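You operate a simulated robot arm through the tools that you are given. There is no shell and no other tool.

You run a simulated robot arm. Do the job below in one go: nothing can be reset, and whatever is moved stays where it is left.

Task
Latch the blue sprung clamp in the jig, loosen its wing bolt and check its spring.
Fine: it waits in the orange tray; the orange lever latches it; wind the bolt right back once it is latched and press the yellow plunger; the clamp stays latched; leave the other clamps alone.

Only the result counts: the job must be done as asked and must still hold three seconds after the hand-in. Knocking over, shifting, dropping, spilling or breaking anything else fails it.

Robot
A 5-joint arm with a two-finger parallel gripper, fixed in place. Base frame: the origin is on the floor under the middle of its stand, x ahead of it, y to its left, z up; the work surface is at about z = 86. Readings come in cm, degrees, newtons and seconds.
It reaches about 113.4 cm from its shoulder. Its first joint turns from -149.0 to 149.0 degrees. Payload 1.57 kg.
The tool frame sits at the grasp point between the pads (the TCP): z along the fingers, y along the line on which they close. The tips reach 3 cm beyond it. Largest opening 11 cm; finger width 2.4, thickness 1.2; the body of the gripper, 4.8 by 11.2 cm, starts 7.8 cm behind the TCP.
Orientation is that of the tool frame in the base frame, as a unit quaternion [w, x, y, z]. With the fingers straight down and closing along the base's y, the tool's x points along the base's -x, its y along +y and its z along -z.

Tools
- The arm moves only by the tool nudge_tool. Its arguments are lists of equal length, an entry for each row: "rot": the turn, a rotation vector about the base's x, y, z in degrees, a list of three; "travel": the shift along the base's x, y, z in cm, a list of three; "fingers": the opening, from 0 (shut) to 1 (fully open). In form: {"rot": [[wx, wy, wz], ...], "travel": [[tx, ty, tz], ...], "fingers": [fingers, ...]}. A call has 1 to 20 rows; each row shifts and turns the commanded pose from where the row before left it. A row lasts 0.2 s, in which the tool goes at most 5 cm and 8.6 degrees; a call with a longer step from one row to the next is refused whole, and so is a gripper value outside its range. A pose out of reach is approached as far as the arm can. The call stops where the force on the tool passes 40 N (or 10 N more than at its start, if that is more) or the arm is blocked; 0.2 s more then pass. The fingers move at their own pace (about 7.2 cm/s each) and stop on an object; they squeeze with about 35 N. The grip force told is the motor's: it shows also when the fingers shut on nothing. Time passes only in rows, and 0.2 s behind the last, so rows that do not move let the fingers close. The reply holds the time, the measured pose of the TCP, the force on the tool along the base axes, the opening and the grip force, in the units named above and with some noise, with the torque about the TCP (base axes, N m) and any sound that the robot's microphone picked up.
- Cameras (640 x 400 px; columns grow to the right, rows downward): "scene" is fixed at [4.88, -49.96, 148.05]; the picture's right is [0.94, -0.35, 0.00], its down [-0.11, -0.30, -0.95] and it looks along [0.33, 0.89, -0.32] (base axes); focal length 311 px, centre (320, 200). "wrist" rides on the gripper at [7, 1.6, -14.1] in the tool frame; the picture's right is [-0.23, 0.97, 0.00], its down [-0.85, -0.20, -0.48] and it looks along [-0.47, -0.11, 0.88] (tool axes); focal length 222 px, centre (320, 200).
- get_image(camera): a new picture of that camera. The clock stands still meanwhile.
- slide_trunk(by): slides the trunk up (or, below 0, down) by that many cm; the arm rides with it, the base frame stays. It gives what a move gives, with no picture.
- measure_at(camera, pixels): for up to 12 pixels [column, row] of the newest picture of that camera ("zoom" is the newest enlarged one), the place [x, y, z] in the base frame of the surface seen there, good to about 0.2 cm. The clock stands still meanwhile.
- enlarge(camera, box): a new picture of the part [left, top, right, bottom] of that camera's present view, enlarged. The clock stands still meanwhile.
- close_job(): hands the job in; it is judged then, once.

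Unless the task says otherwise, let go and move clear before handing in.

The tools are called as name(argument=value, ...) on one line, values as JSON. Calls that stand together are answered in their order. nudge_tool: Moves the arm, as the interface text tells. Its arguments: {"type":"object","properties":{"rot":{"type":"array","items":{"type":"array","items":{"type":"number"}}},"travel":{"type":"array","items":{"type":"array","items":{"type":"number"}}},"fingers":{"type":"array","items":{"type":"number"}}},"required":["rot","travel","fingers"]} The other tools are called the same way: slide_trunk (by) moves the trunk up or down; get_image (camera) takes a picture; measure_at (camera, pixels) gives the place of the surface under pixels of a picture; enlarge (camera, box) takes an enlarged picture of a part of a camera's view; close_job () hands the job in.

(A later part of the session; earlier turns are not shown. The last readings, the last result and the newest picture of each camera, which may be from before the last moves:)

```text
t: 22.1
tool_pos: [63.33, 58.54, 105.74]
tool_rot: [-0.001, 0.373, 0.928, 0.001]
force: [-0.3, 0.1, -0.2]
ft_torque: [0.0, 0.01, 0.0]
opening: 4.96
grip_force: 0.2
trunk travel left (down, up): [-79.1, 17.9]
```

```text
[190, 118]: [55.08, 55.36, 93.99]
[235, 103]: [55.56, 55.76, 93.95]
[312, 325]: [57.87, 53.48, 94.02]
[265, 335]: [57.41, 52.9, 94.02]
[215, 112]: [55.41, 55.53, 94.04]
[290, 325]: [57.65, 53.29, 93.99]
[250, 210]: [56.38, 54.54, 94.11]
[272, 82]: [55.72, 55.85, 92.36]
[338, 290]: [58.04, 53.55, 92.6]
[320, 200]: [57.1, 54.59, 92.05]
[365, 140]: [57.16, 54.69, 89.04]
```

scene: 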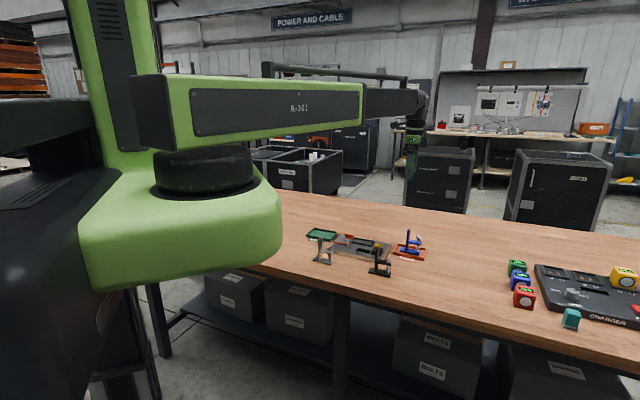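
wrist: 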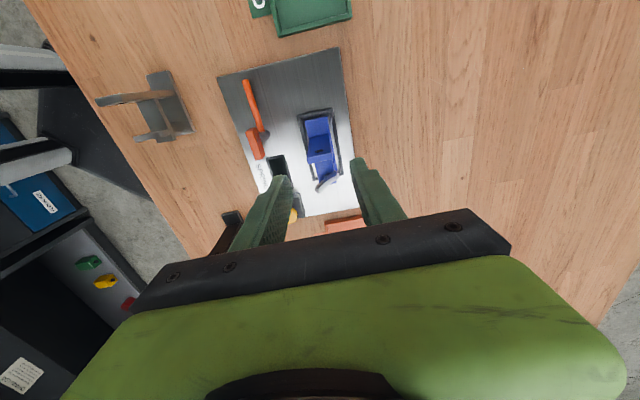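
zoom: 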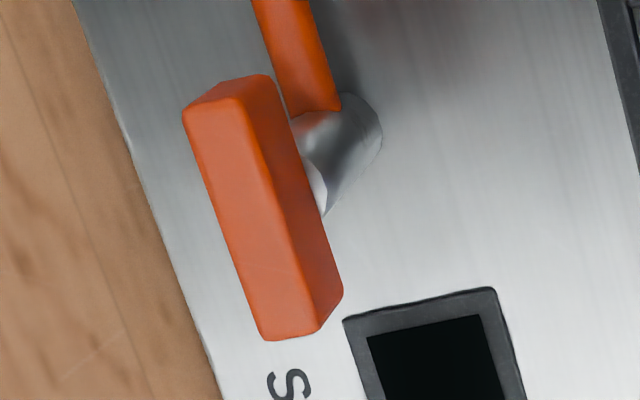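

The block's top centre, and so the lever axis, is near (56.5,54.4), about 3.4 by 0.9 cm with its top at z 94.0. I'll move above it and test a -90° turn in free air to see if the wrist can do it.

nudge_tool(rot=[[0, 0, 0], [0, 0, 0], [0, 0, 0]], travel=[[-3.4, -2.0, 0], [-3.4, -2.0, 0], [0, 0, 0]], fingers=[0.45, 0.45, 0.45])

nudge_tool(rot=[[0, 0, -8.5], [0, 0, -8.5], [0, 0, -8.5], [0, 0, -8.5], [0, 0, -8.5], [0, 0, -8.5], [0, 0, -8.5], [0, 0, -8.5], [0, 0, -8.5], [0, 0, -8.5], [0, 0, -8.5], [0, 0, 0]], travel=[[0, 0, 0], [0, 0, 0], [0, 0, 0], [0, 0, 0], [0, 0, 0], [0, 0, 0], [0, 0, 0], [0, 0, 0], [0, 0, 0], [0, 0, 0], [0, 0, 0], [0, 0, 0]], fingers=[0.45, 0.45, 0.45, 0.45, 0.45, 0.45, 0.45, 0.45, 0.45, 0.45, 0.45, 0.45])

```text
t: 22.9
tool_pos: [56.37, 54.49, 105.75]
tool_rot: [0.0, 0.373, 0.928, -0.001]
force: [0.3, -0.5, -0.4]
ft_torque: [-0.07, 0.0, -0.01]
opening: 4.94
grip_force: 0.0
trunk travel left (down, up): [-79.1, 17.9]
```

```text
t: 25.6
tool_pos: [56.57, 54.34, 105.66]
tool_rot: [-0.001, 0.891, 0.455, 0.0]
force: [0.4, 0.3, -0.2]
ft_torque: [0.0, 0.01, -0.02]
opening: 4.94
grip_force: 0.1
out of reach, approached as far as the arm can: row 10, 11
trunk travel left (down, up): [-79.1, 17.9]
```

The wrist stopped at yaw -126°, short of the full -90° turn. I'll instead turn the other way to about yaw +136° and grip the block from there, which leaves room to turn -90° and beyond.

nudge_tool(rot=[[0, 0, 8.5], [0, 0, 8.5], [0, 0, 8.5], [0, 0, 8.5], [0, 0, 8.5], [0, 0, 8.5], [0, 0, 8.5], [0, 0, 8.5], [0, 0, 8.5], [0, 0, 8.5], [0, 0, 8.5], [0, 0, 8.5], [0, 0, 8.5], [0, 0, 8.5], [0, 0, 8.5], [0, 0, 8.5], [0, 0, 8.5], [0, 0, 8.5], [0, 0, 8.5], [0, 0, 8.5]], travel=[[0, 0, 0], [0, 0, 0], [0, 0, 0], [0, 0, 0], [0, 0, 0], [0, 0, 0], [0, 0, 0], [0, 0, 0], [0, 0, 0], [0, 0, 0], [0, 0, 0], [0, 0, 0], [0, 0, 0], [0, 0, 0], [0, 0, 0], [0, 0, 0], [0, 0, 0], [0, 0, 0], [0, 0, 0], [0, 0, 0]], fingers=[0.45, 0.45, 0.45, 0.45, 0.45, 0.45, 0.45, 0.45, 0.45, 0.45, 0.45, 0.45, 0.45, 0.45, 0.45, 0.45, 0.45, 0.45, 0.45, 0.45])

```text
t: 29.8
tool_pos: [56.47, 54.33, 105.81]
tool_rot: [0.0, -0.376, 0.927, 0.0]
force: [0.3, -0.4, 0.3]
ft_torque: [0.01, 0.0, 0.02]
opening: 4.96
grip_force: 0.0
trunk travel left (down, up): [-79.1, 17.9]
```

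Yaw is now +44°. I'll turn on by +91° to +135° and look at the block before descending.

nudge_tool(rot=[[0, 0, 8.26], [0, 0, 8.26], [0, 0, 8.26], [0, 0, 8.26], [0, 0, 8.26], [0, 0, 8.26], [0, 0, 8.26], [0, 0, 8.26], [0, 0, 8.26], [0, 0, 8.26], [0, 0, 8.26], [0, 0, 0]], travel=[[0, 0, 0], [0, 0, 0], [0, 0, 0], [0, 0, 0], [0, 0, 0], [0, 0, 0], [0, 0, 0], [0, 0, 0], [0, 0, 0], [0, 0, 0], [0, 0, 0], [0, 0, 0]], fingers=[0.45, 0.45, 0.45, 0.45, 0.45, 0.45, 0.45, 0.45, 0.45, 0.45, 0.45, 0.45])

get_image(camera="wrist")

enlarge(camera="wrist", box=[270, 60, 410, 200])

```text
t: 32.4
tool_pos: [56.51, 54.5, 105.76]
tool_rot: [0.0, 0.924, -0.381, 0.0]
force: [-0.4, -1.4, -0.3]
ft_torque: [0.02, 0.01, -0.01]
opening: 4.98
grip_force: 0.0
trunk travel left (down, up): [-79.1, 17.9]
```

```text
taken
```

wrist: 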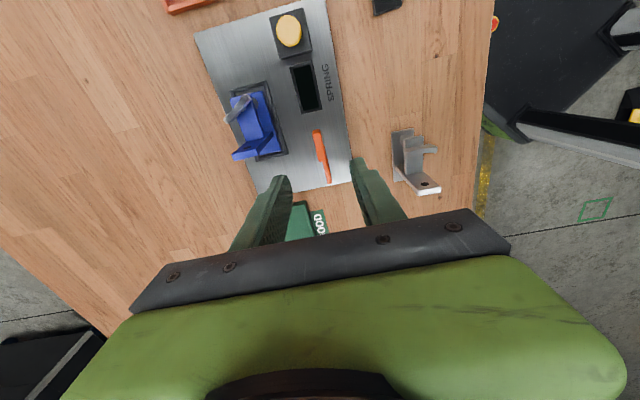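

```text
2.86 times, centred on (340, 130) of wrist
```

zoom: 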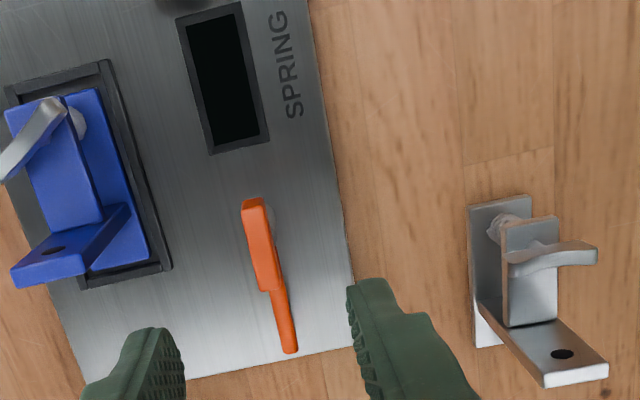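

The block is well seen at (262,245) in the zoom from this side. I'll measure it again, and the wing bolt too.

measure_at(camera="zoom", pixels=[[245, 205], [262, 201], [278, 286], [262, 288], [262, 245], [288, 350], [272, 222], [28, 140], [55, 105], [10, 170], [80, 120], [60, 130]])

```text
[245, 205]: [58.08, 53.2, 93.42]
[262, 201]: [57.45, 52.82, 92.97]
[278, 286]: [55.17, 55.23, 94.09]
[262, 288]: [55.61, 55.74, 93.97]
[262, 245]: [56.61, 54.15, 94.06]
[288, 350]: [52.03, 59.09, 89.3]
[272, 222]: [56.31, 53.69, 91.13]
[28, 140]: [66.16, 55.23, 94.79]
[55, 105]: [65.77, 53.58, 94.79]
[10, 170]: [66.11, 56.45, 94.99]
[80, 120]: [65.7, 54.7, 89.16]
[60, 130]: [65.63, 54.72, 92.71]
```

The block centre is about (56.55,54.3), matching the TCP at (56.5,54.4). I'll descend to TCP z 94 in two steps and then close.

slide_trunk(by=-9)

get_image(camera="wrist")

enlarge(camera="scene", box=[325, 205, 395, 265])

```text
t: 33.6
tool_pos: [56.57, 54.36, 96.71]
tool_rot: [-0.001, 0.923, -0.384, 0.0]
force: [0.6, -0.5, 0.0]
ft_torque: [0.0, 0.0, -0.01]
opening: 4.91
grip_force: 0.1
trunk travel left (down, up): [-70.1, 26.9]
```

```text
taken
```

wrist: 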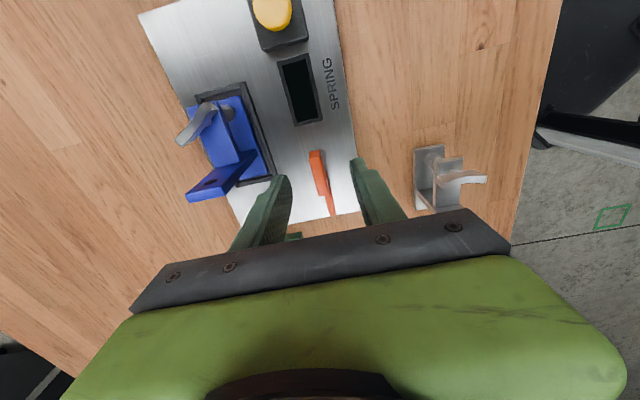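

```text
6.67 times, centred on (360, 235) of scene
```

zoom: 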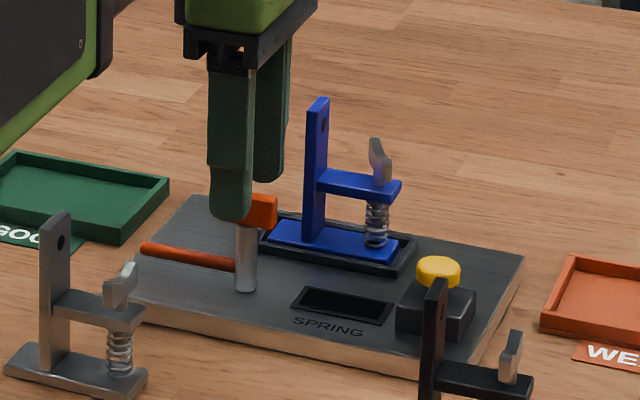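

The fingers straddle the block and clear the blue upright. I'll descend 2.7 cm and close gently.

slide_trunk(by=-2.7)

nudge_tool(rot=[[0, 0, 0], [0, 0, 0], [0, 0, 0], [0, 0, 0]], travel=[[0, 0, 0], [0, 0, 0], [0, 0, 0], [0, 0, 0]], fingers=[0.25, 0.1, 0, 0])

get_image(camera="wrist")

enlarge(camera="scene", box=[325, 205, 395, 265])

```text
t: 34.3
tool_pos: [56.49, 54.42, 93.98]
tool_rot: [0.0, 0.924, -0.383, -0.001]
force: [0.4, 1.3, 0.4]
ft_torque: [-0.02, 0.0, 0.02]
opening: 4.95
grip_force: 0.0
trunk travel left (down, up): [-67.4, 29.6]
```

```text
t: 35.3
tool_pos: [56.51, 54.36, 94.02]
tool_rot: [-0.001, 0.923, -0.384, 0.0]
force: [5.2, 5.1, 6.3]
ft_torque: [0.0, -0.04, -0.01]
opening: 1.36
grip_force: 30.5
trunk travel left (down, up): [-67.4, 29.6]
```

```text
taken
```

wrist: 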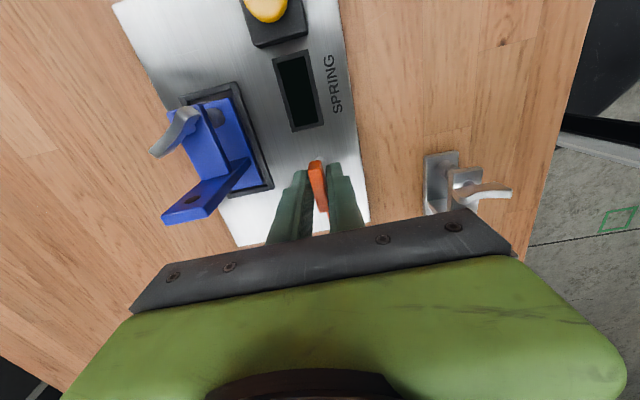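

```text
6.67 times, centred on (360, 235) of scene
```

zoom: 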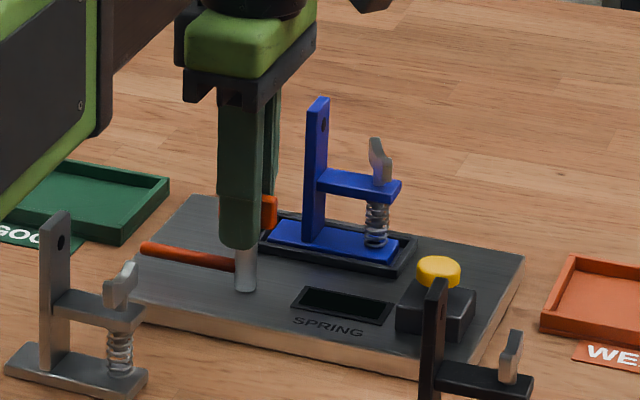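

The block is gripped (opening 1.36) with a 7 N side push along +w, so I'm about 0.1 cm off the axis. I'll shift 0.07,0.07 and begin turning clockwise with a small test.

nudge_tool(rot=[[0, 0, 0], [0, 0, -4], [0, 0, -4], [0, 0, 0]], travel=[[0.08, 0.08, 0], [0, 0, 0], [0, 0, 0], [0, 0, 0]], fingers=[0, 0, 0, 0])

enlarge(camera="scene", box=[325, 205, 395, 265])

```text
t: 36.3
tool_pos: [56.61, 54.45, 93.91]
tool_rot: [0.0, 0.894, -0.447, 0.0]
force: [-2.1, -5.7, -4.6]
ft_torque: [0.07, -0.01, -0.02]
opening: 1.38
grip_force: 30.0
trunk travel left (down, up): [-67.4, 29.6]
```

```text
6.67 times, centred on (360, 235) of scene
```

zoom: 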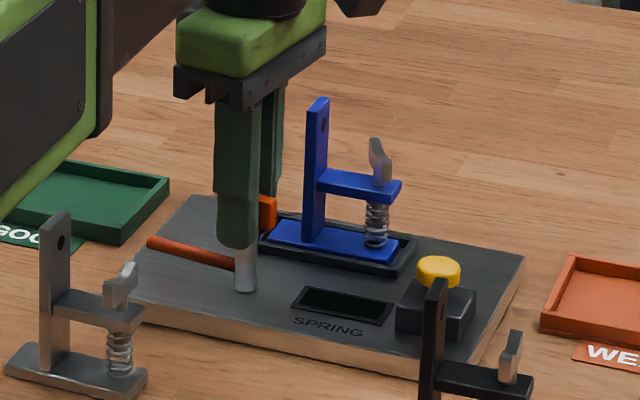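

The bar swings with the block (its end moved in the zoom to (150,243)). I'll trim the side load and turn on to about -72°.

nudge_tool(rot=[[0, 0, -8], [0, 0, -8], [0, 0, -8], [0, 0, -8], [0, 0, -8], [0, 0, -8], [0, 0, -8], [0, 0, -8], [0, 0, 0]], travel=[[-0.02, -0.05, 0], [0, 0, 0], [0, 0, 0], [0, 0, 0], [0, 0, 0], [0, 0, 0], [0, 0, 0], [0, 0, 0], [0, 0, 0]], fingers=[0, 0, 0, 0, 0, 0, 0, 0, 0])

enlarge(camera="scene", box=[325, 205, 395, 265])

get_image(camera="wrist")

```text
t: 38.3
tool_pos: [56.76, 54.33, 94.01]
tool_rot: [0.0, -0.521, 0.854, 0.0]
force: [5.2, 3.8, 4.1]
ft_torque: [0.58, -0.51, 0.0]
opening: 1.34
grip_force: 30.8
trunk travel left (down, up): [-67.4, 29.6]
```

```text
6.67 times, centred on (360, 235) of scene
```

zoom: 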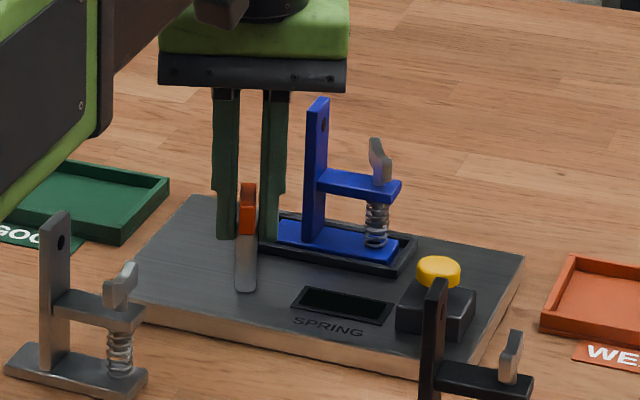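

```text
taken
```

wrist: 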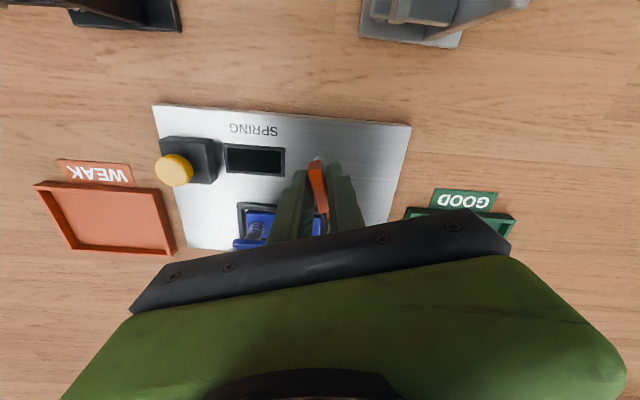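

Turned to 72° with only small forces. I'll continue in smaller steps towards 90° and listen for a latch sound.

nudge_tool(rot=[[0, 0, -4], [0, 0, -4], [0, 0, -4], [0, 0, -4], [0, 0, 0]], travel=[[-0.05, -0.02, 0], [-0.05, -0.02, 0], [0, 0, 0], [0, 0, 0], [0, 0, 0]], fingers=[0, 0, 0, 0, 0])

enlarge(camera="scene", box=[335, 215, 385, 260])

enlarge(camera="wrist", box=[220, 130, 400, 260])

```text
t: 39.5
tool_pos: [56.78, 54.45, 93.95]
tool_rot: [0.0, -0.398, 0.918, 0.0]
force: [18.0, 9.9, 11.0]
ft_torque: [0.4, -0.39, 0.04]
opening: 1.34
grip_force: 30.1
trunk travel left (down, up): [-67.4, 29.6]
```

```text
8.89 times, centred on (360, 238) of scene
```

zoom: 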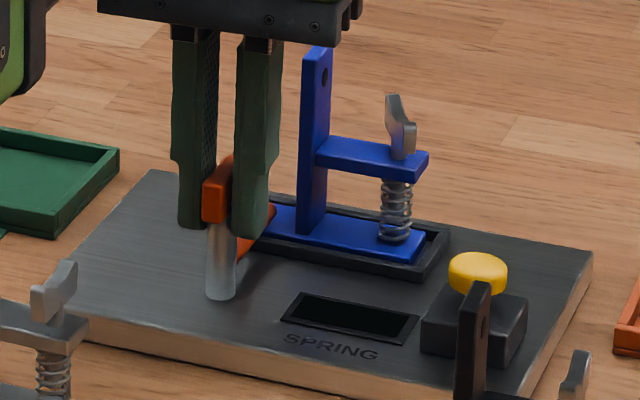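

```text
3.08 times, centred on (310, 195) of wrist
```

zoom: 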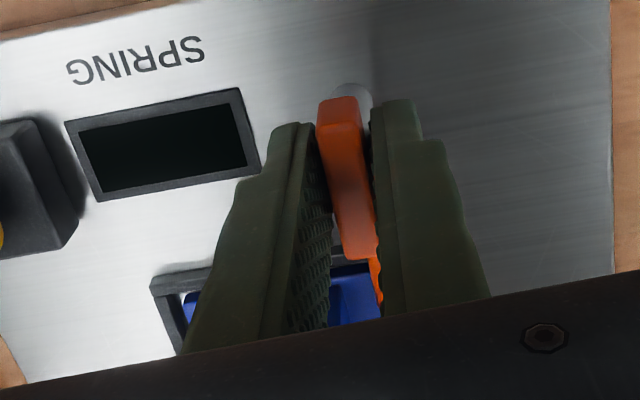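

Now at 88° with no z-torque, so it is not at a stop yet, but there's a 20 N side push along +w. I'll ease the TCP along +w and continue a few degrees.

nudge_tool(rot=[[0, 0, 0], [0, 0, -2], [0, 0, -2], [0, 0, 0]], travel=[[0.12, 0.08, 0], [0, 0, 0], [0, 0, 0], [0, 0, 0]], fingers=[0, 0, 0, 0])

enlarge(camera="scene", box=[345, 225, 380, 255])

```text
t: 40.5
tool_pos: [56.71, 54.36, 94.11]
tool_rot: [-0.001, -0.366, 0.931, 0.0]
force: [-3.9, -6.3, -12.1]
ft_torque: [-0.26, 0.47, 0.07]
opening: 1.36
grip_force: 29.5
trunk travel left (down, up): [-67.4, 29.6]
```

```text
13.33 times, centred on (362, 240) of scene
```

zoom: 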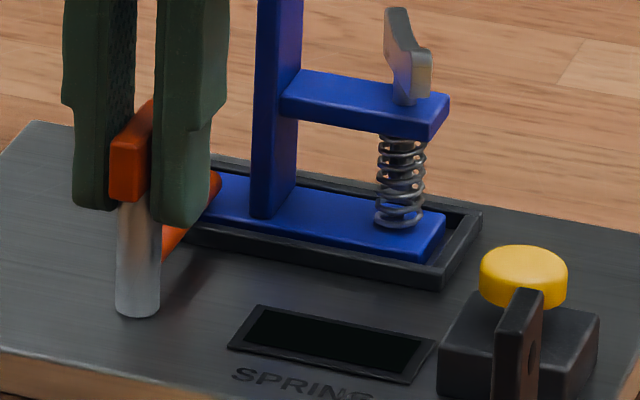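

At 92° the bar tip lies over the clamp's tail (zoom (213,185)), with no stop felt. I'll add two-degree steps and watch the torque.

nudge_tool(rot=[[0, 0, -2], [0, 0, 0]], travel=[[-0.04, -0.05, 0], [0, 0, 0]], fingers=[0, 0])

nudge_tool(rot=[[0, 0, -2], [0, 0, 0]], travel=[[0, 0, 0], [0, 0, 0]], fingers=[0, 0])

enlarge(camera="scene", box=[345, 225, 380, 255])

```text
t: 41.1
tool_pos: [56.7, 54.33, 94.04]
tool_rot: [-0.001, -0.35, 0.937, 0.0]
force: [-9.4, -10.2, -16.6]
ft_torque: [-0.25, 0.47, -0.01]
opening: 1.38
grip_force: 30.5
trunk travel left (down, up): [-67.4, 29.6]
```

```text
t: 41.7
tool_pos: [56.65, 54.3, 94.1]
tool_rot: [0.0, -0.333, 0.943, 0.0]
force: [-8.2, -7.7, -10.4]
ft_torque: [-0.32, 0.67, 0.0]
opening: 1.39
grip_force: 30.2
trunk travel left (down, up): [-67.4, 29.6]
```

```text
13.33 times, centred on (362, 240) of scene
```

zoom: 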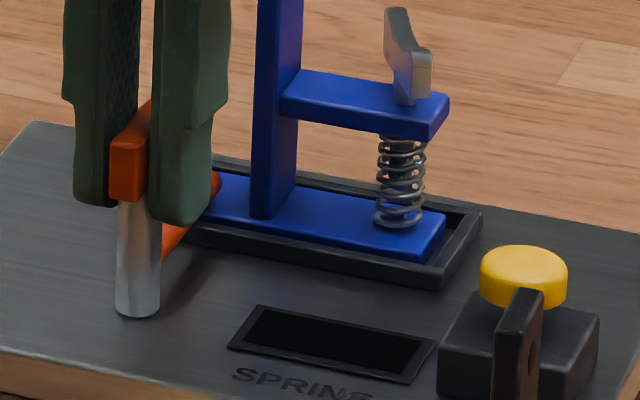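

The block and bar did not move in the last 4° (same pixels), so the lever is at its stop at about 90°. I'll turn back 3° to unload, open the fingers, and check the bar stays.

nudge_tool(rot=[[0, 0, 3], [0, 0, 0], [0, 0, 0], [0, 0, 0]], travel=[[0.05, 0.04, 0], [0, 0, 0], [0, 0, 0], [0, 0, 0]], fingers=[0, 0.2, 0.3, 0.3])

slide_trunk(by=12)

get_image(camera="wrist")

enlarge(camera="scene", box=[335, 220, 385, 260])

```text
t: 42.7
tool_pos: [56.73, 54.32, 93.97]
tool_rot: [0.0, -0.359, 0.933, 0.0]
force: [-0.1, -0.2, 0.4]
ft_torque: [0.01, 0.0, 0.01]
opening: 3.3
grip_force: 0.0
trunk travel left (down, up): [-67.4, 29.6]
```

```text
t: 44.2
tool_pos: [56.86, 54.42, 105.97]
tool_rot: [0.0, -0.357, 0.934, -0.001]
force: [0.0, -0.1, -0.4]
ft_torque: [-0.03, 0.03, -0.01]
opening: 3.31
grip_force: 0.1
trunk travel left (down, up): [-79.4, 17.6]
```

```text
taken
```

wrist: 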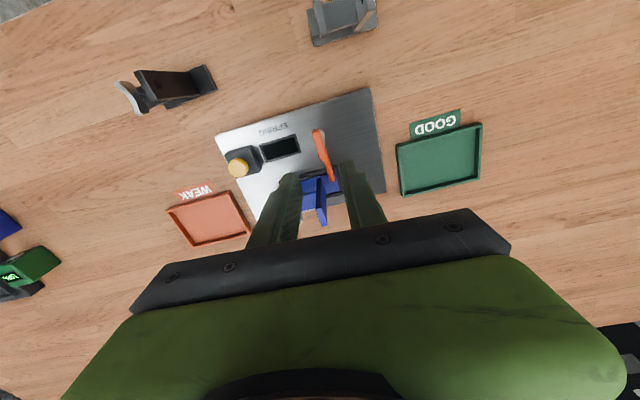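

```text
10.00 times, centred on (360, 240) of scene
```

zoom: 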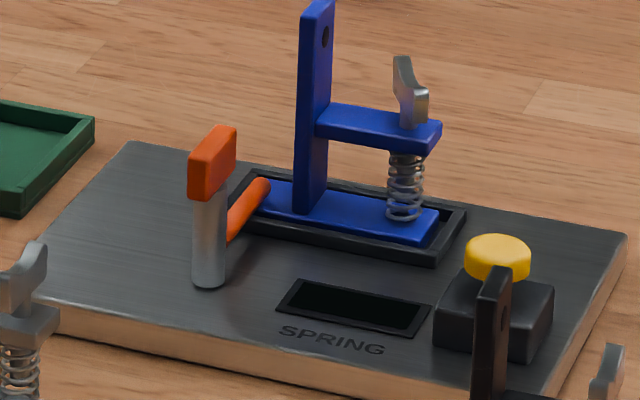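

The lever now holds across the clamp's tail (bar tip at (262,188) in the zoom). I'll check it from the wrist camera and measure the bar.

enlarge(camera="wrist", box=[285, 115, 365, 200])

measure_at(camera="zoom", pixels=[[255, 130], [275, 105], [320, 240], [355, 320], [300, 150], [310, 200], [330, 270]])

```text
4.71 times, centred on (325, 158) of wrist
```

zoom: 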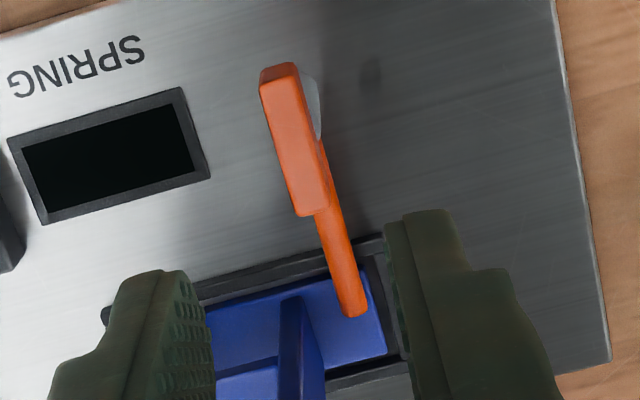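

```text
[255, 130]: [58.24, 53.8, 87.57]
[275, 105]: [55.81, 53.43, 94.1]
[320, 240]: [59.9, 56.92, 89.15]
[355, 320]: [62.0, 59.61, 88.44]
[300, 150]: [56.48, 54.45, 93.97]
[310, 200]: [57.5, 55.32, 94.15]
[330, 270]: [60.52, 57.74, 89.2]
```

The bar lies on the base and is at its stop. Now for the wing bolt, near (66.2,55.1) with the wing running roughly along +y. I'll move above it and turn to about yaw -100° so the fingers close across the wing with room to unwind.

nudge_tool(rot=[[0, 0, -8.4], [0, 0, -8.4], [0, 0, -8.4], [0, 0, -8.4], [0, 0, -8.4], [0, 0, -8.4], [0, 0, -8.4], [0, 0, -8.4], [0, 0, -8.4], [0, 0, -8.4], [0, 0, -8.4], [0, 0, -8.4], [0, 0, -8.4], [0, 0, -8.4], [0, 0, -8.4], [0, 0, -8.4], [0, 0, -7.2], [0, 0, 0]], travel=[[0, 0, 0], [0, 0, 0], [0, 0, 0], [0, 0, 0], [3.2, 0.2, 0], [3.2, 0.2, 0], [3.0, 0.3, 0], [0, 0, 0], [0, 0, 0], [0, 0, 0], [0, 0, 0], [0, 0, 0], [0, 0, 0], [0, 0, 0], [0, 0, 0], [0, 0, 0], [0, 0, 0], [0, 0, 0]], fingers=[0.3, 0.3, 0.3, 0.3, 0.3, 0.3, 0.3, 0.3, 0.3, 0.3, 0.3, 0.3, 0.3, 0.3, 0.3, 0.3, 0.3, 0.3])

get_image(camera="wrist")

enlarge(camera="wrist", box=[260, 80, 400, 200])

```text
t: 48.0
tool_pos: [66.21, 55.09, 106.14]
tool_rot: [0.0, 0.764, 0.645, 0.0]
force: [-0.3, 0.4, -0.2]
ft_torque: [0.0, 0.02, 0.0]
opening: 3.28
grip_force: 0.0
out of reach, approached as far as the arm can: row 7, 12
trunk travel left (down, up): [-79.4, 17.6]
```

```text
taken
```

wrist: 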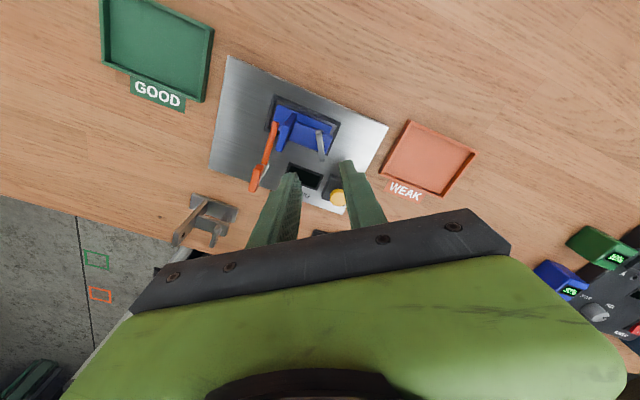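

```text
3.33 times, centred on (330, 140) of wrist
```

zoom: 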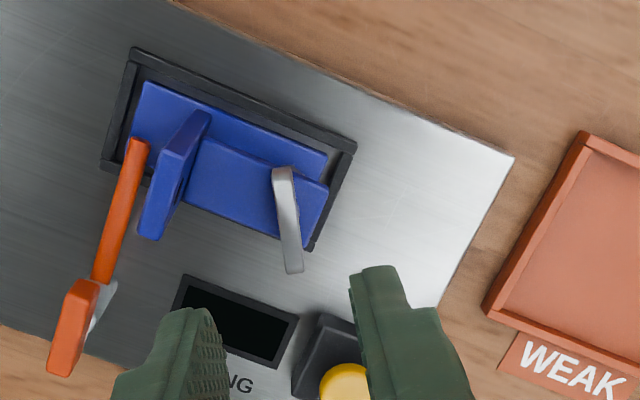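

The wing runs from (283,170) to (293,270) in the zoom, which is almost exactly between the fingers. I'll measure it.

measure_at(camera="zoom", pixels=[[276, 172], [290, 170], [287, 268], [300, 268], [280, 220], [293, 218], [286, 220], [283, 178], [294, 262], [262, 200], [310, 200], [285, 195]])

enlarge(camera="scene", box=[362, 220, 387, 250])

```text
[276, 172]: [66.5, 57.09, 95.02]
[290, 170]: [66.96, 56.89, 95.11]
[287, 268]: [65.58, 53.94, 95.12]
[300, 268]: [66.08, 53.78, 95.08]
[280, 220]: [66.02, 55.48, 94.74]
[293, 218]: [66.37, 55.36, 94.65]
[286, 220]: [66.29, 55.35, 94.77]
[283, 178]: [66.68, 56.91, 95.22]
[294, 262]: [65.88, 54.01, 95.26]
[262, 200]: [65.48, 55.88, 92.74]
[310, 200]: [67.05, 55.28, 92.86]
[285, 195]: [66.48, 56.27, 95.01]
```

```text
13.33 times, centred on (374, 235) of scene
```

zoom: 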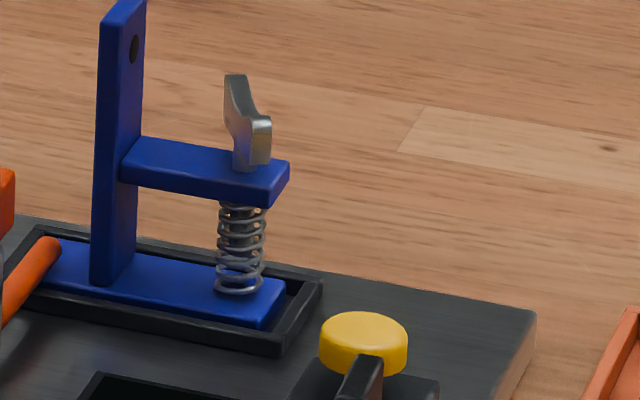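

The wing centre is about (66.28,55.42), it runs at 74°, spans z 93.5–95.1, and the arm top beneath is at 92.75. I'll align to it (yaw -106°), lower to just above the wing, and check.

nudge_tool(rot=[[0, 0, -3.2], [0, 0, -3.2], [0, 0, 0]], travel=[[0.07, 0.3, 0], [0, 0, 0], [0, 0, 0]], fingers=[0.27, 0.27, 0.27])

slide_trunk(by=-7.3)

get_image(camera="wrist")

enlarge(camera="scene", box=[350, 205, 400, 255])

```text
t: 48.8
tool_pos: [66.17, 55.49, 106.07]
tool_rot: [0.0, 0.799, 0.601, -0.001]
force: [0.2, 0.0, -0.4]
ft_torque: [0.02, 0.02, 0.02]
opening: 2.95
grip_force: 0.1
trunk travel left (down, up): [-79.4, 17.6]
```

```text
t: 49.9
tool_pos: [66.15, 55.3, 98.71]
tool_rot: [0.0, 0.799, 0.601, 0.0]
force: [0.5, 0.3, 0.2]
ft_torque: [0.02, 0.0, -0.02]
opening: 2.98
grip_force: 0.1
trunk travel left (down, up): [-72.1, 24.9]
```

```text
taken
```

wrist: 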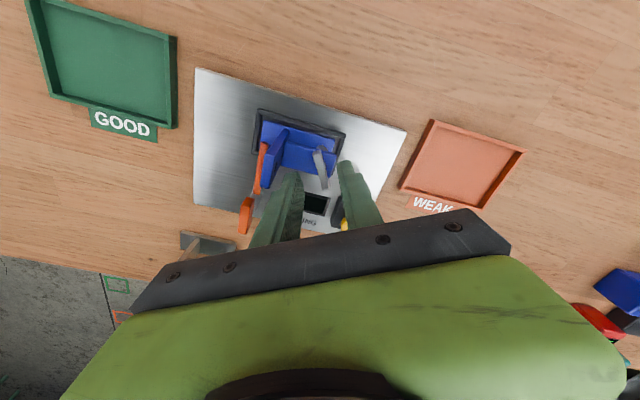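

```text
8.00 times, centred on (375, 230) of scene
```

zoom: 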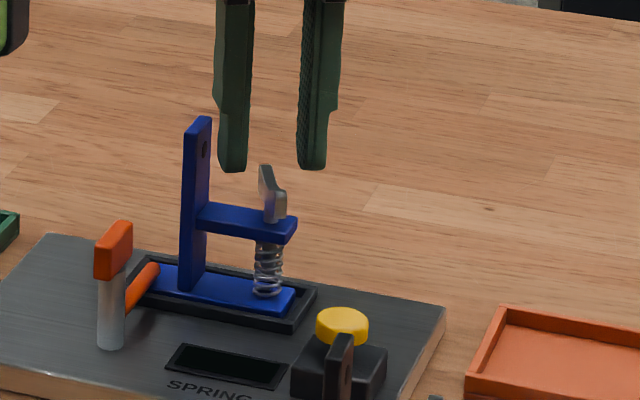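

The fingers are either side of the wing, and the left one stays clear of the upright. I'll zoom the wrist view to confirm centring.

enlarge(camera="wrist", box=[255, 105, 385, 235])

measure_at(camera="zoom", pixels=[[317, 120], [330, 118], [340, 220], [350, 218], [330, 170], [335, 165], [323, 130], [344, 210]])

```text
3.08 times, centred on (320, 170) of wrist
```

zoom: 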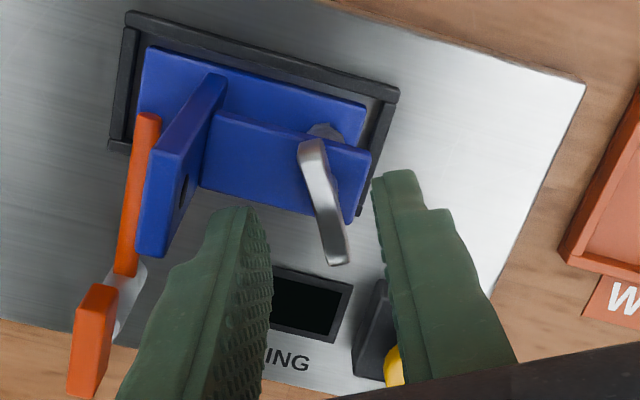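

```text
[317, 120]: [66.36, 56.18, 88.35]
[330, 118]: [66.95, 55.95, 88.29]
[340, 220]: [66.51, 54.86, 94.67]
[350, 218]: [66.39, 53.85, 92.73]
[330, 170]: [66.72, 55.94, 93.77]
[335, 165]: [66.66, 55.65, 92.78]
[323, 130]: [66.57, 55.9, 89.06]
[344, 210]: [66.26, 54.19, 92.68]
```

The wing in this zoom actually spans (310,145) to (338,260). I'll measure those pixels.

measure_at(camera="zoom", pixels=[[303, 148], [319, 144], [329, 260], [346, 257], [320, 200], [331, 200], [312, 152], [336, 250], [340, 130], [328, 235], [315, 175]])

```text
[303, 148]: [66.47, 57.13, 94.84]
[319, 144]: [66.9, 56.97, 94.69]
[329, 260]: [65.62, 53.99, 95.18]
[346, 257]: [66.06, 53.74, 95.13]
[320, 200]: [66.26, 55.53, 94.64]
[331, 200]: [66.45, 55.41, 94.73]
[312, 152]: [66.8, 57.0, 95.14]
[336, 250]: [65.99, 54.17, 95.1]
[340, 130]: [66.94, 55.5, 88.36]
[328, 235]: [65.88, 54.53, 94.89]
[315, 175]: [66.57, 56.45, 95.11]
```

The wing's centre is (66.26,55.46). I'll nudge by (0.1,0.12), then lower 2.4 cm so the tips sit 0.5 cm above the arm.

nudge_tool(rot=[[0, 0, 0], [0, 0, 0]], travel=[[0.1, 0.12, 0], [0, 0, 0]], fingers=[0.27, 0.27])

slide_trunk(by=-2.4)

enlarge(camera="scene", box=[355, 215, 390, 250])

enlarge(camera="wrist", box=[255, 105, 385, 235])

```text
t: 50.5
tool_pos: [66.27, 55.46, 98.68]
tool_rot: [0.0, 0.799, 0.601, 0.0]
force: [-1.5, 0.1, 0.6]
ft_torque: [0.01, 0.0, 0.0]
opening: 2.96
grip_force: 0.1
trunk travel left (down, up): [-72.1, 24.9]
```

```text
t: 51.2
tool_pos: [66.31, 55.36, 96.31]
tool_rot: [0.0, 0.799, 0.601, 0.001]
force: [-0.4, -0.3, 0.1]
ft_torque: [-0.01, -0.01, -0.02]
opening: 3.0
grip_force: 0.1
trunk travel left (down, up): [-69.7, 27.3]
```

```text
11.43 times, centred on (372, 232) of scene
```

zoom: 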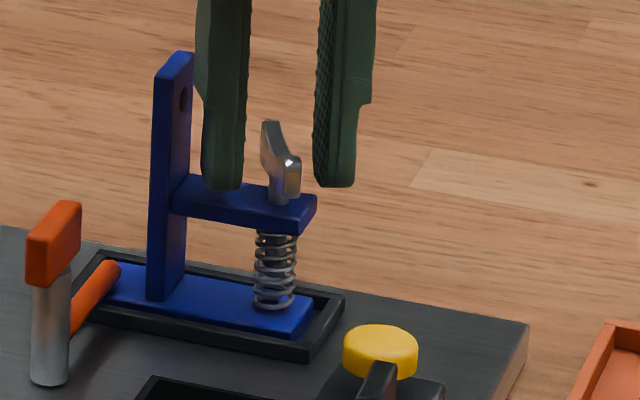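

```text
3.08 times, centred on (320, 170) of wrist
```

zoom: 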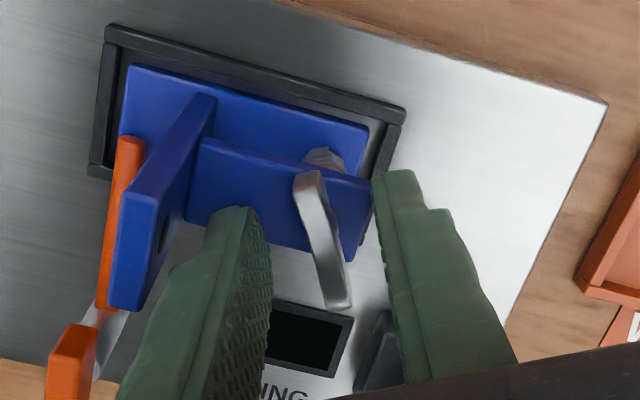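

The fingers straddle the wing with the tips above the arm. I'll close on it.

nudge_tool(rot=[[0, 0, 0], [0, 0, 0], [0, 0, 0], [0, 0, 0]], travel=[[0, 0, 0], [0, 0, 0], [0, 0, 0], [0, 0, 0]], fingers=[0.15, 0.06, 0, 0])

enlarge(camera="scene", box=[355, 215, 390, 250])

```text
t: 52.2
tool_pos: [66.39, 55.49, 96.39]
tool_rot: [0.0, 0.8, 0.6, 0.001]
force: [-0.1, 0.5, 1.6]
ft_torque: [0.02, -0.04, 0.01]
opening: 0.62
grip_force: 25.4
trunk travel left (down, up): [-69.7, 27.3]
```

```text
11.43 times, centred on (372, 232) of scene
```

zoom: 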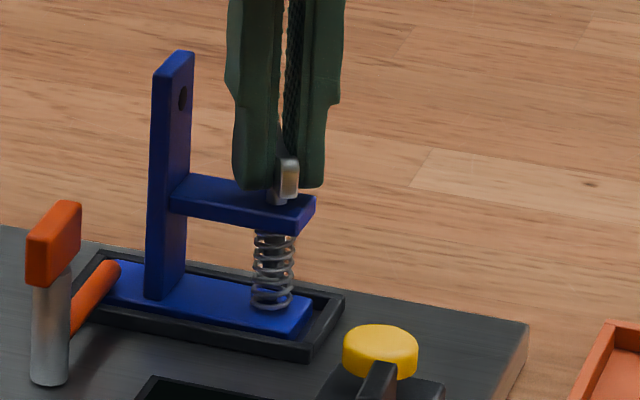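

The wing is gripped (opening 0.62) with hardly any side force. I'll turn counter-clockwise 24° as a test and read force and torque.

nudge_tool(rot=[[0, 0, 6], [0, 0, 6], [0, 0, 6], [0, 0, 6], [0, 0, 0]], travel=[[0, 0, 0], [0, 0, 0], [0, 0, 0], [0, 0, 0], [0, 0, 0]], fingers=[0, 0, 0, 0, 0])

enlarge(camera="scene", box=[355, 215, 390, 250])

```text
t: 53.4
tool_pos: [66.32, 55.45, 96.47]
tool_rot: [0.0, 0.656, 0.755, 0.0]
force: [-0.3, 0.7, 0.8]
ft_torque: [0.08, 0.05, -0.02]
opening: 0.64
grip_force: 26.2
trunk travel left (down, up): [-69.7, 27.3]
```

```text
11.43 times, centred on (372, 232) of scene
```

zoom: 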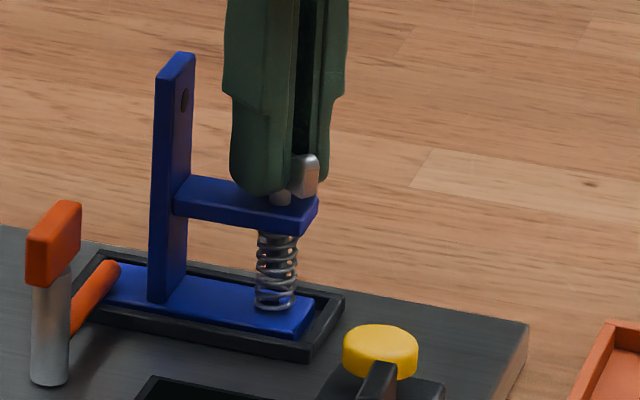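

The wing turned with the gripper and the clamp stayed put, with small forces. I'll keep unwinding, 128° more.

nudge_tool(rot=[[0, 0, 8], [0, 0, 8], [0, 0, 8], [0, 0, 8], [0, 0, 8], [0, 0, 8], [0, 0, 8], [0, 0, 8], [0, 0, 0]], travel=[[0, 0, 0], [0, 0, 0], [0, 0, 0], [0, 0, 0], [0, 0, 0], [0, 0, 0], [0, 0, 0], [0, 0, 0], [0, 0, 0]], fingers=[0, 0, 0, 0, 0, 0, 0, 0, 0])

enlarge(camera="scene", box=[355, 215, 390, 250])

```text
t: 55.4
tool_pos: [66.25, 55.51, 96.48]
tool_rot: [-0.001, 0.156, 0.988, 0.0]
force: [0.5, -0.6, 0.9]
ft_torque: [0.01, -0.05, 0.05]
opening: 0.62
grip_force: 26.1
trunk travel left (down, up): [-69.7, 27.3]
```

```text
11.43 times, centred on (372, 232) of scene
```

zoom: 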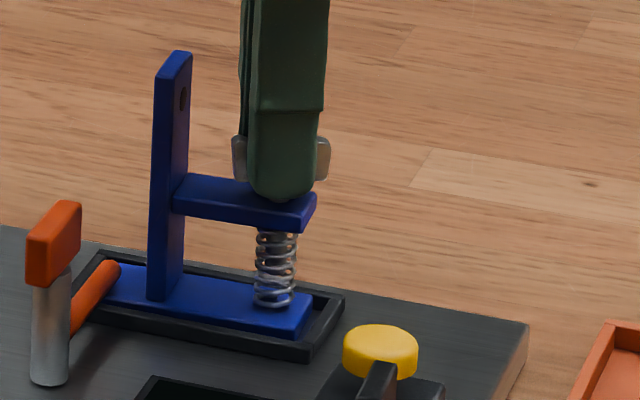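

Turned about 88° so far with steady grip and tiny torque. I'll continue 136° more.

nudge_tool(rot=[[0, 0, 8], [0, 0, 8], [0, 0, 8], [0, 0, 8], [0, 0, 8], [0, 0, 8], [0, 0, 8], [0, 0, 8], [0, 0, 8], [0, 0, 8], [0, 0, 0]], travel=[[0, 0, 0], [0, 0, 0], [0, 0, 0], [0, 0, 0], [0, 0, 0], [0, 0, 0], [0, 0, 0], [0, 0, 0], [0, 0, 0], [0, 0, 0], [0, 0, 0]], fingers=[0, 0, 0, 0, 0, 0, 0, 0, 0, 0, 0])

enlarge(camera="scene", box=[355, 215, 390, 250])

```text
t: 57.8
tool_pos: [66.34, 55.52, 96.36]
tool_rot: [0.0, -0.515, 0.857, 0.0]
force: [-0.9, 2.8, 0.9]
ft_torque: [0.08, 0.03, -0.71]
opening: 1.04
grip_force: 28.5
trunk travel left (down, up): [-69.7, 27.3]
```

```text
11.43 times, centred on (372, 232) of scene
```

zoom: 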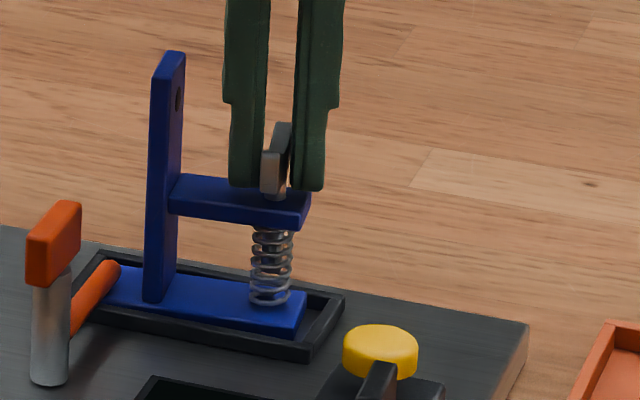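

Now the torque reads -0.71 N·m and the opening grew to 1.04, so the wing has stopped turning and the fingers are twisting on it. I'll back off 12°, open, and raise to see the wing's angle.

nudge_tool(rot=[[0, 0, -6], [0, 0, -6], [0, 0, 0], [0, 0, 0], [0, 0, 0]], travel=[[0, 0, 0], [0, 0, 0], [0, 0, 0], [0, 0, 0], [0, 0, 0]], fingers=[0, 0, 0.15, 0.27, 0.27])

slide_trunk(by=2.6)

enlarge(camera="wrist", box=[255, 105, 385, 235])

enlarge(camera="scene", box=[350, 215, 390, 255])

```text
t: 59.0
tool_pos: [66.22, 55.48, 96.44]
tool_rot: [0.001, -0.422, 0.907, 0.0]
force: [0.2, 0.0, -0.9]
ft_torque: [-0.03, 0.02, 0.01]
opening: 2.94
grip_force: 0.0
trunk travel left (down, up): [-69.7, 27.3]
```

```text
t: 59.8
tool_pos: [66.3, 55.45, 98.99]
tool_rot: [0.0, -0.421, 0.907, 0.001]
force: [-0.6, -0.5, 0.6]
ft_torque: [0.03, 0.01, -0.01]
opening: 2.99
grip_force: 0.0
trunk travel left (down, up): [-72.3, 24.7]
```

```text
3.08 times, centred on (320, 170) of wrist
```

zoom: 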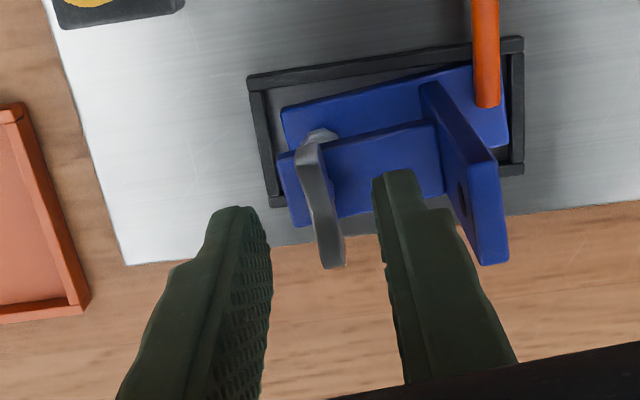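

```text
10.00 times, centred on (370, 235) of scene
```

zoom: 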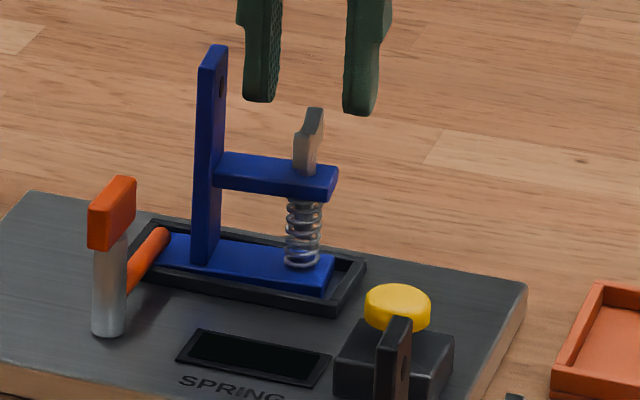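

The stop torque also rotated the clamp a few degrees within the nest's slack, though the bar still lies over its base. I'll measure the wing and the base to see the angles.

measure_at(camera="zoom", pixels=[[313, 115], [300, 165], [303, 130], [322, 265], [255, 80]])

enlarge(camera="wrist", box=[325, 115, 375, 200])

```text
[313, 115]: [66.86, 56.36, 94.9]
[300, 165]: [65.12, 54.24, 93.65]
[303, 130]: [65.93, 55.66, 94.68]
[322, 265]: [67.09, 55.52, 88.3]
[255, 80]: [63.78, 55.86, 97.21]
```

```text
4.71 times, centred on (350, 158) of wrist
```

zoom: 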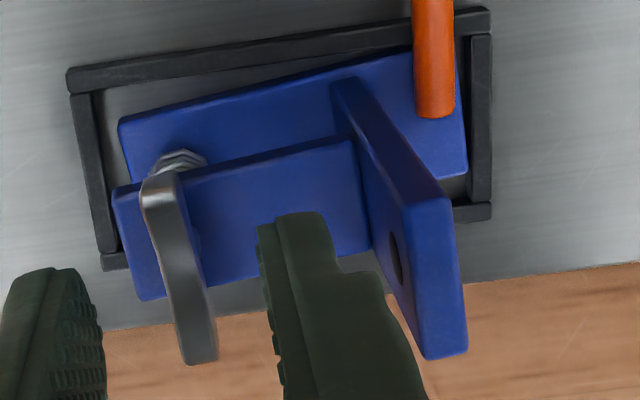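

measure_at(camera="zoom", pixels=[[146, 192], [176, 182], [184, 358], [213, 354], [170, 260], [182, 155], [122, 122], [454, 60], [464, 168], [118, 195], [440, 205], [460, 345]])

get_image(camera="wrist")

```text
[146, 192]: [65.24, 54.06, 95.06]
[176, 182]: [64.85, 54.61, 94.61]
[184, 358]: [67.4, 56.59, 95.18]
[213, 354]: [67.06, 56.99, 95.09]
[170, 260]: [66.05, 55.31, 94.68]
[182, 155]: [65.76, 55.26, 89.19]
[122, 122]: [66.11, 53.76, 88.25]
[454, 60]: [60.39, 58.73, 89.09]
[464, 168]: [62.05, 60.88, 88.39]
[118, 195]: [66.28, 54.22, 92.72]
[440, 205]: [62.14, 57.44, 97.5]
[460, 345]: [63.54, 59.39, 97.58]
```

```text
taken
```

wrist: 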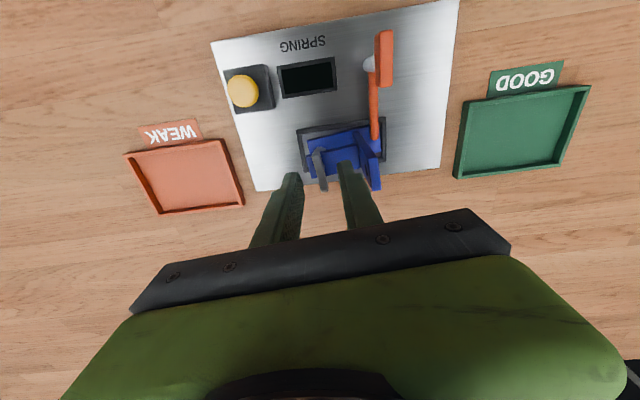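

The wing now lies at 48° (228°), so it turned about 150° relative to the clamp and then hit its stop, which twisted the clamp about 5° in the nest. Before the spring check I'd like the clamp square again, so I'll rise above the upright, turn to yaw -40° and look.

slide_trunk(by=6)

nudge_tool(rot=[[0, 0, -8.2], [0, 0, -8.2], [0, 0, -8.2], [0, 0, -8.2], [0, 0, -8.2], [0, 0, -8.2], [0, 0, -8.2], [0, 0, -8.2], [0, 0, -8.2], [0, 0, -8.2], [0, 0, -8.2], [0, 0, 0]], travel=[[-1.0, 1.0, 0], [-1.0, 1.0, 0], [-1.0, 0.8, 0], [0, 0, 0], [0, 0, 0], [0, 0, 0], [0, 0, 0], [0, 0, 0], [0, 0, 0], [0, 0, 0], [0, 0, 0], [0, 0, 0]], fingers=[0.45, 0.45, 0.45, 0.45, 0.45, 0.45, 0.45, 0.45, 0.45, 0.45, 0.45, 0.45])

get_image(camera="wrist")

enlarge(camera="wrist", box=[260, 90, 380, 200])

```text
t: 60.8
tool_pos: [66.37, 55.46, 104.96]
tool_rot: [-0.001, -0.422, 0.907, 0.001]
force: [-0.3, 0.0, 0.2]
ft_torque: [-0.01, -0.01, 0.01]
opening: 2.95
grip_force: 0.0
trunk travel left (down, up): [-78.3, 18.7]
```

```text
t: 63.4
tool_pos: [63.26, 58.24, 104.99]
tool_rot: [0.0, 0.345, 0.939, 0.0]
force: [-0.3, 0.3, 0.5]
ft_torque: [0.01, -0.02, 0.01]
opening: 4.92
grip_force: 0.1
trunk travel left (down, up): [-78.3, 18.7]
```

```text
taken
```

wrist: 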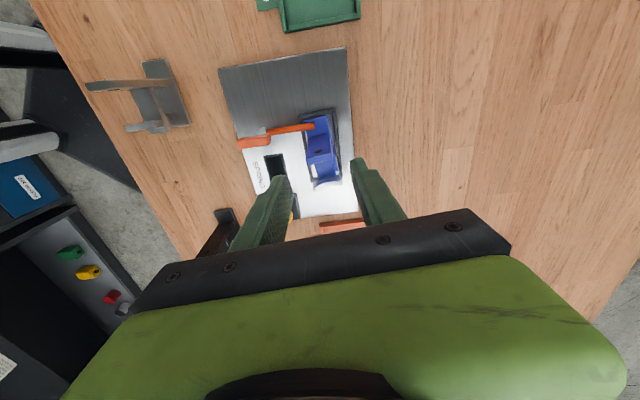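

```text
3.64 times, centred on (320, 145) of wrist
```

zoom: 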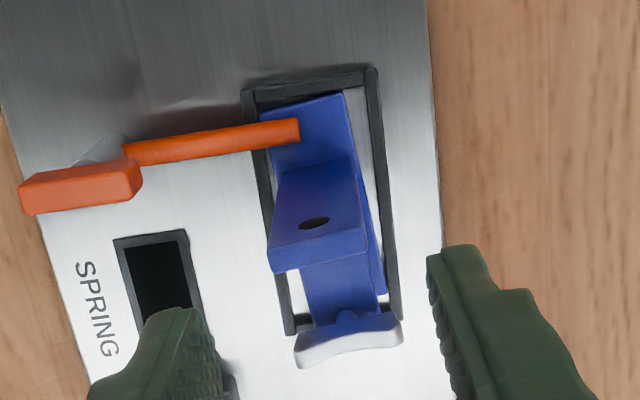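

The clamp is turned slightly inside the frame and shifted toward the tail. I'll measure upright top corners and base corners for a corrective grip.

measure_at(camera="zoom", pixels=[[270, 247], [364, 237], [273, 268], [366, 256], [318, 250], [264, 112], [342, 97], [385, 292], [300, 300], [250, 100], [367, 83], [350, 200]])

```text
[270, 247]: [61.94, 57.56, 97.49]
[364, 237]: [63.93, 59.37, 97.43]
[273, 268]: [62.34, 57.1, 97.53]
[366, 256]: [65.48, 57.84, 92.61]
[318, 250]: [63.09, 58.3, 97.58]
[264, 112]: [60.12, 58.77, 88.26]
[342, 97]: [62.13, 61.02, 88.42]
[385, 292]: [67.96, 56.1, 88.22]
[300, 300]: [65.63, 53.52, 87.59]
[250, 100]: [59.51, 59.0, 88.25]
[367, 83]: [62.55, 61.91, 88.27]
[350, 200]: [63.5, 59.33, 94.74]
```

The clamp is turned +4.8° but its centre is nearly right, and the TCP at (63.26,58.24), yaw -40.4°, already matches the upright. I'll descend, grip the upright, turn -4.6° and release.

slide_trunk(by=-7)

get_image(camera="wrist")

enlarge(camera="scene", box=[340, 205, 390, 255])

```text
t: 64.4
tool_pos: [63.18, 58.25, 97.92]
tool_rot: [0.001, 0.344, 0.939, 0.0]
force: [0.3, 1.2, -0.4]
ft_torque: [0.04, -0.05, 0.0]
opening: 4.95
grip_force: 0.1
trunk travel left (down, up): [-71.3, 25.7]
```

```text
taken
```

wrist: 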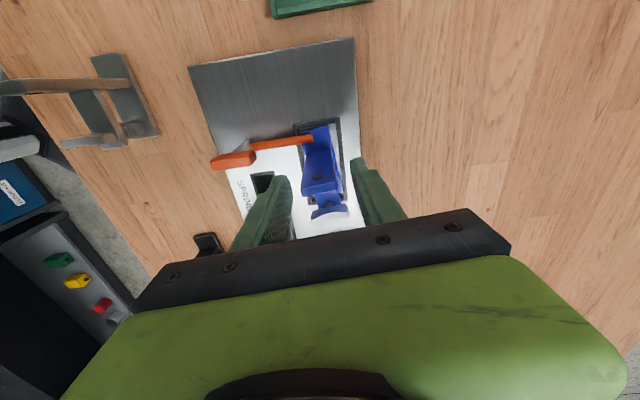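

```text
8.00 times, centred on (365, 230) of scene
```

zoom: 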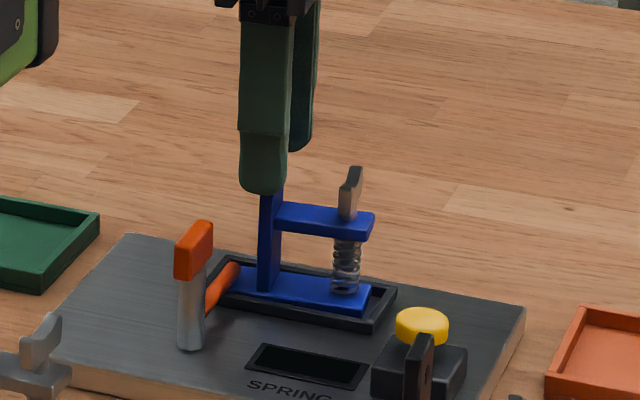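

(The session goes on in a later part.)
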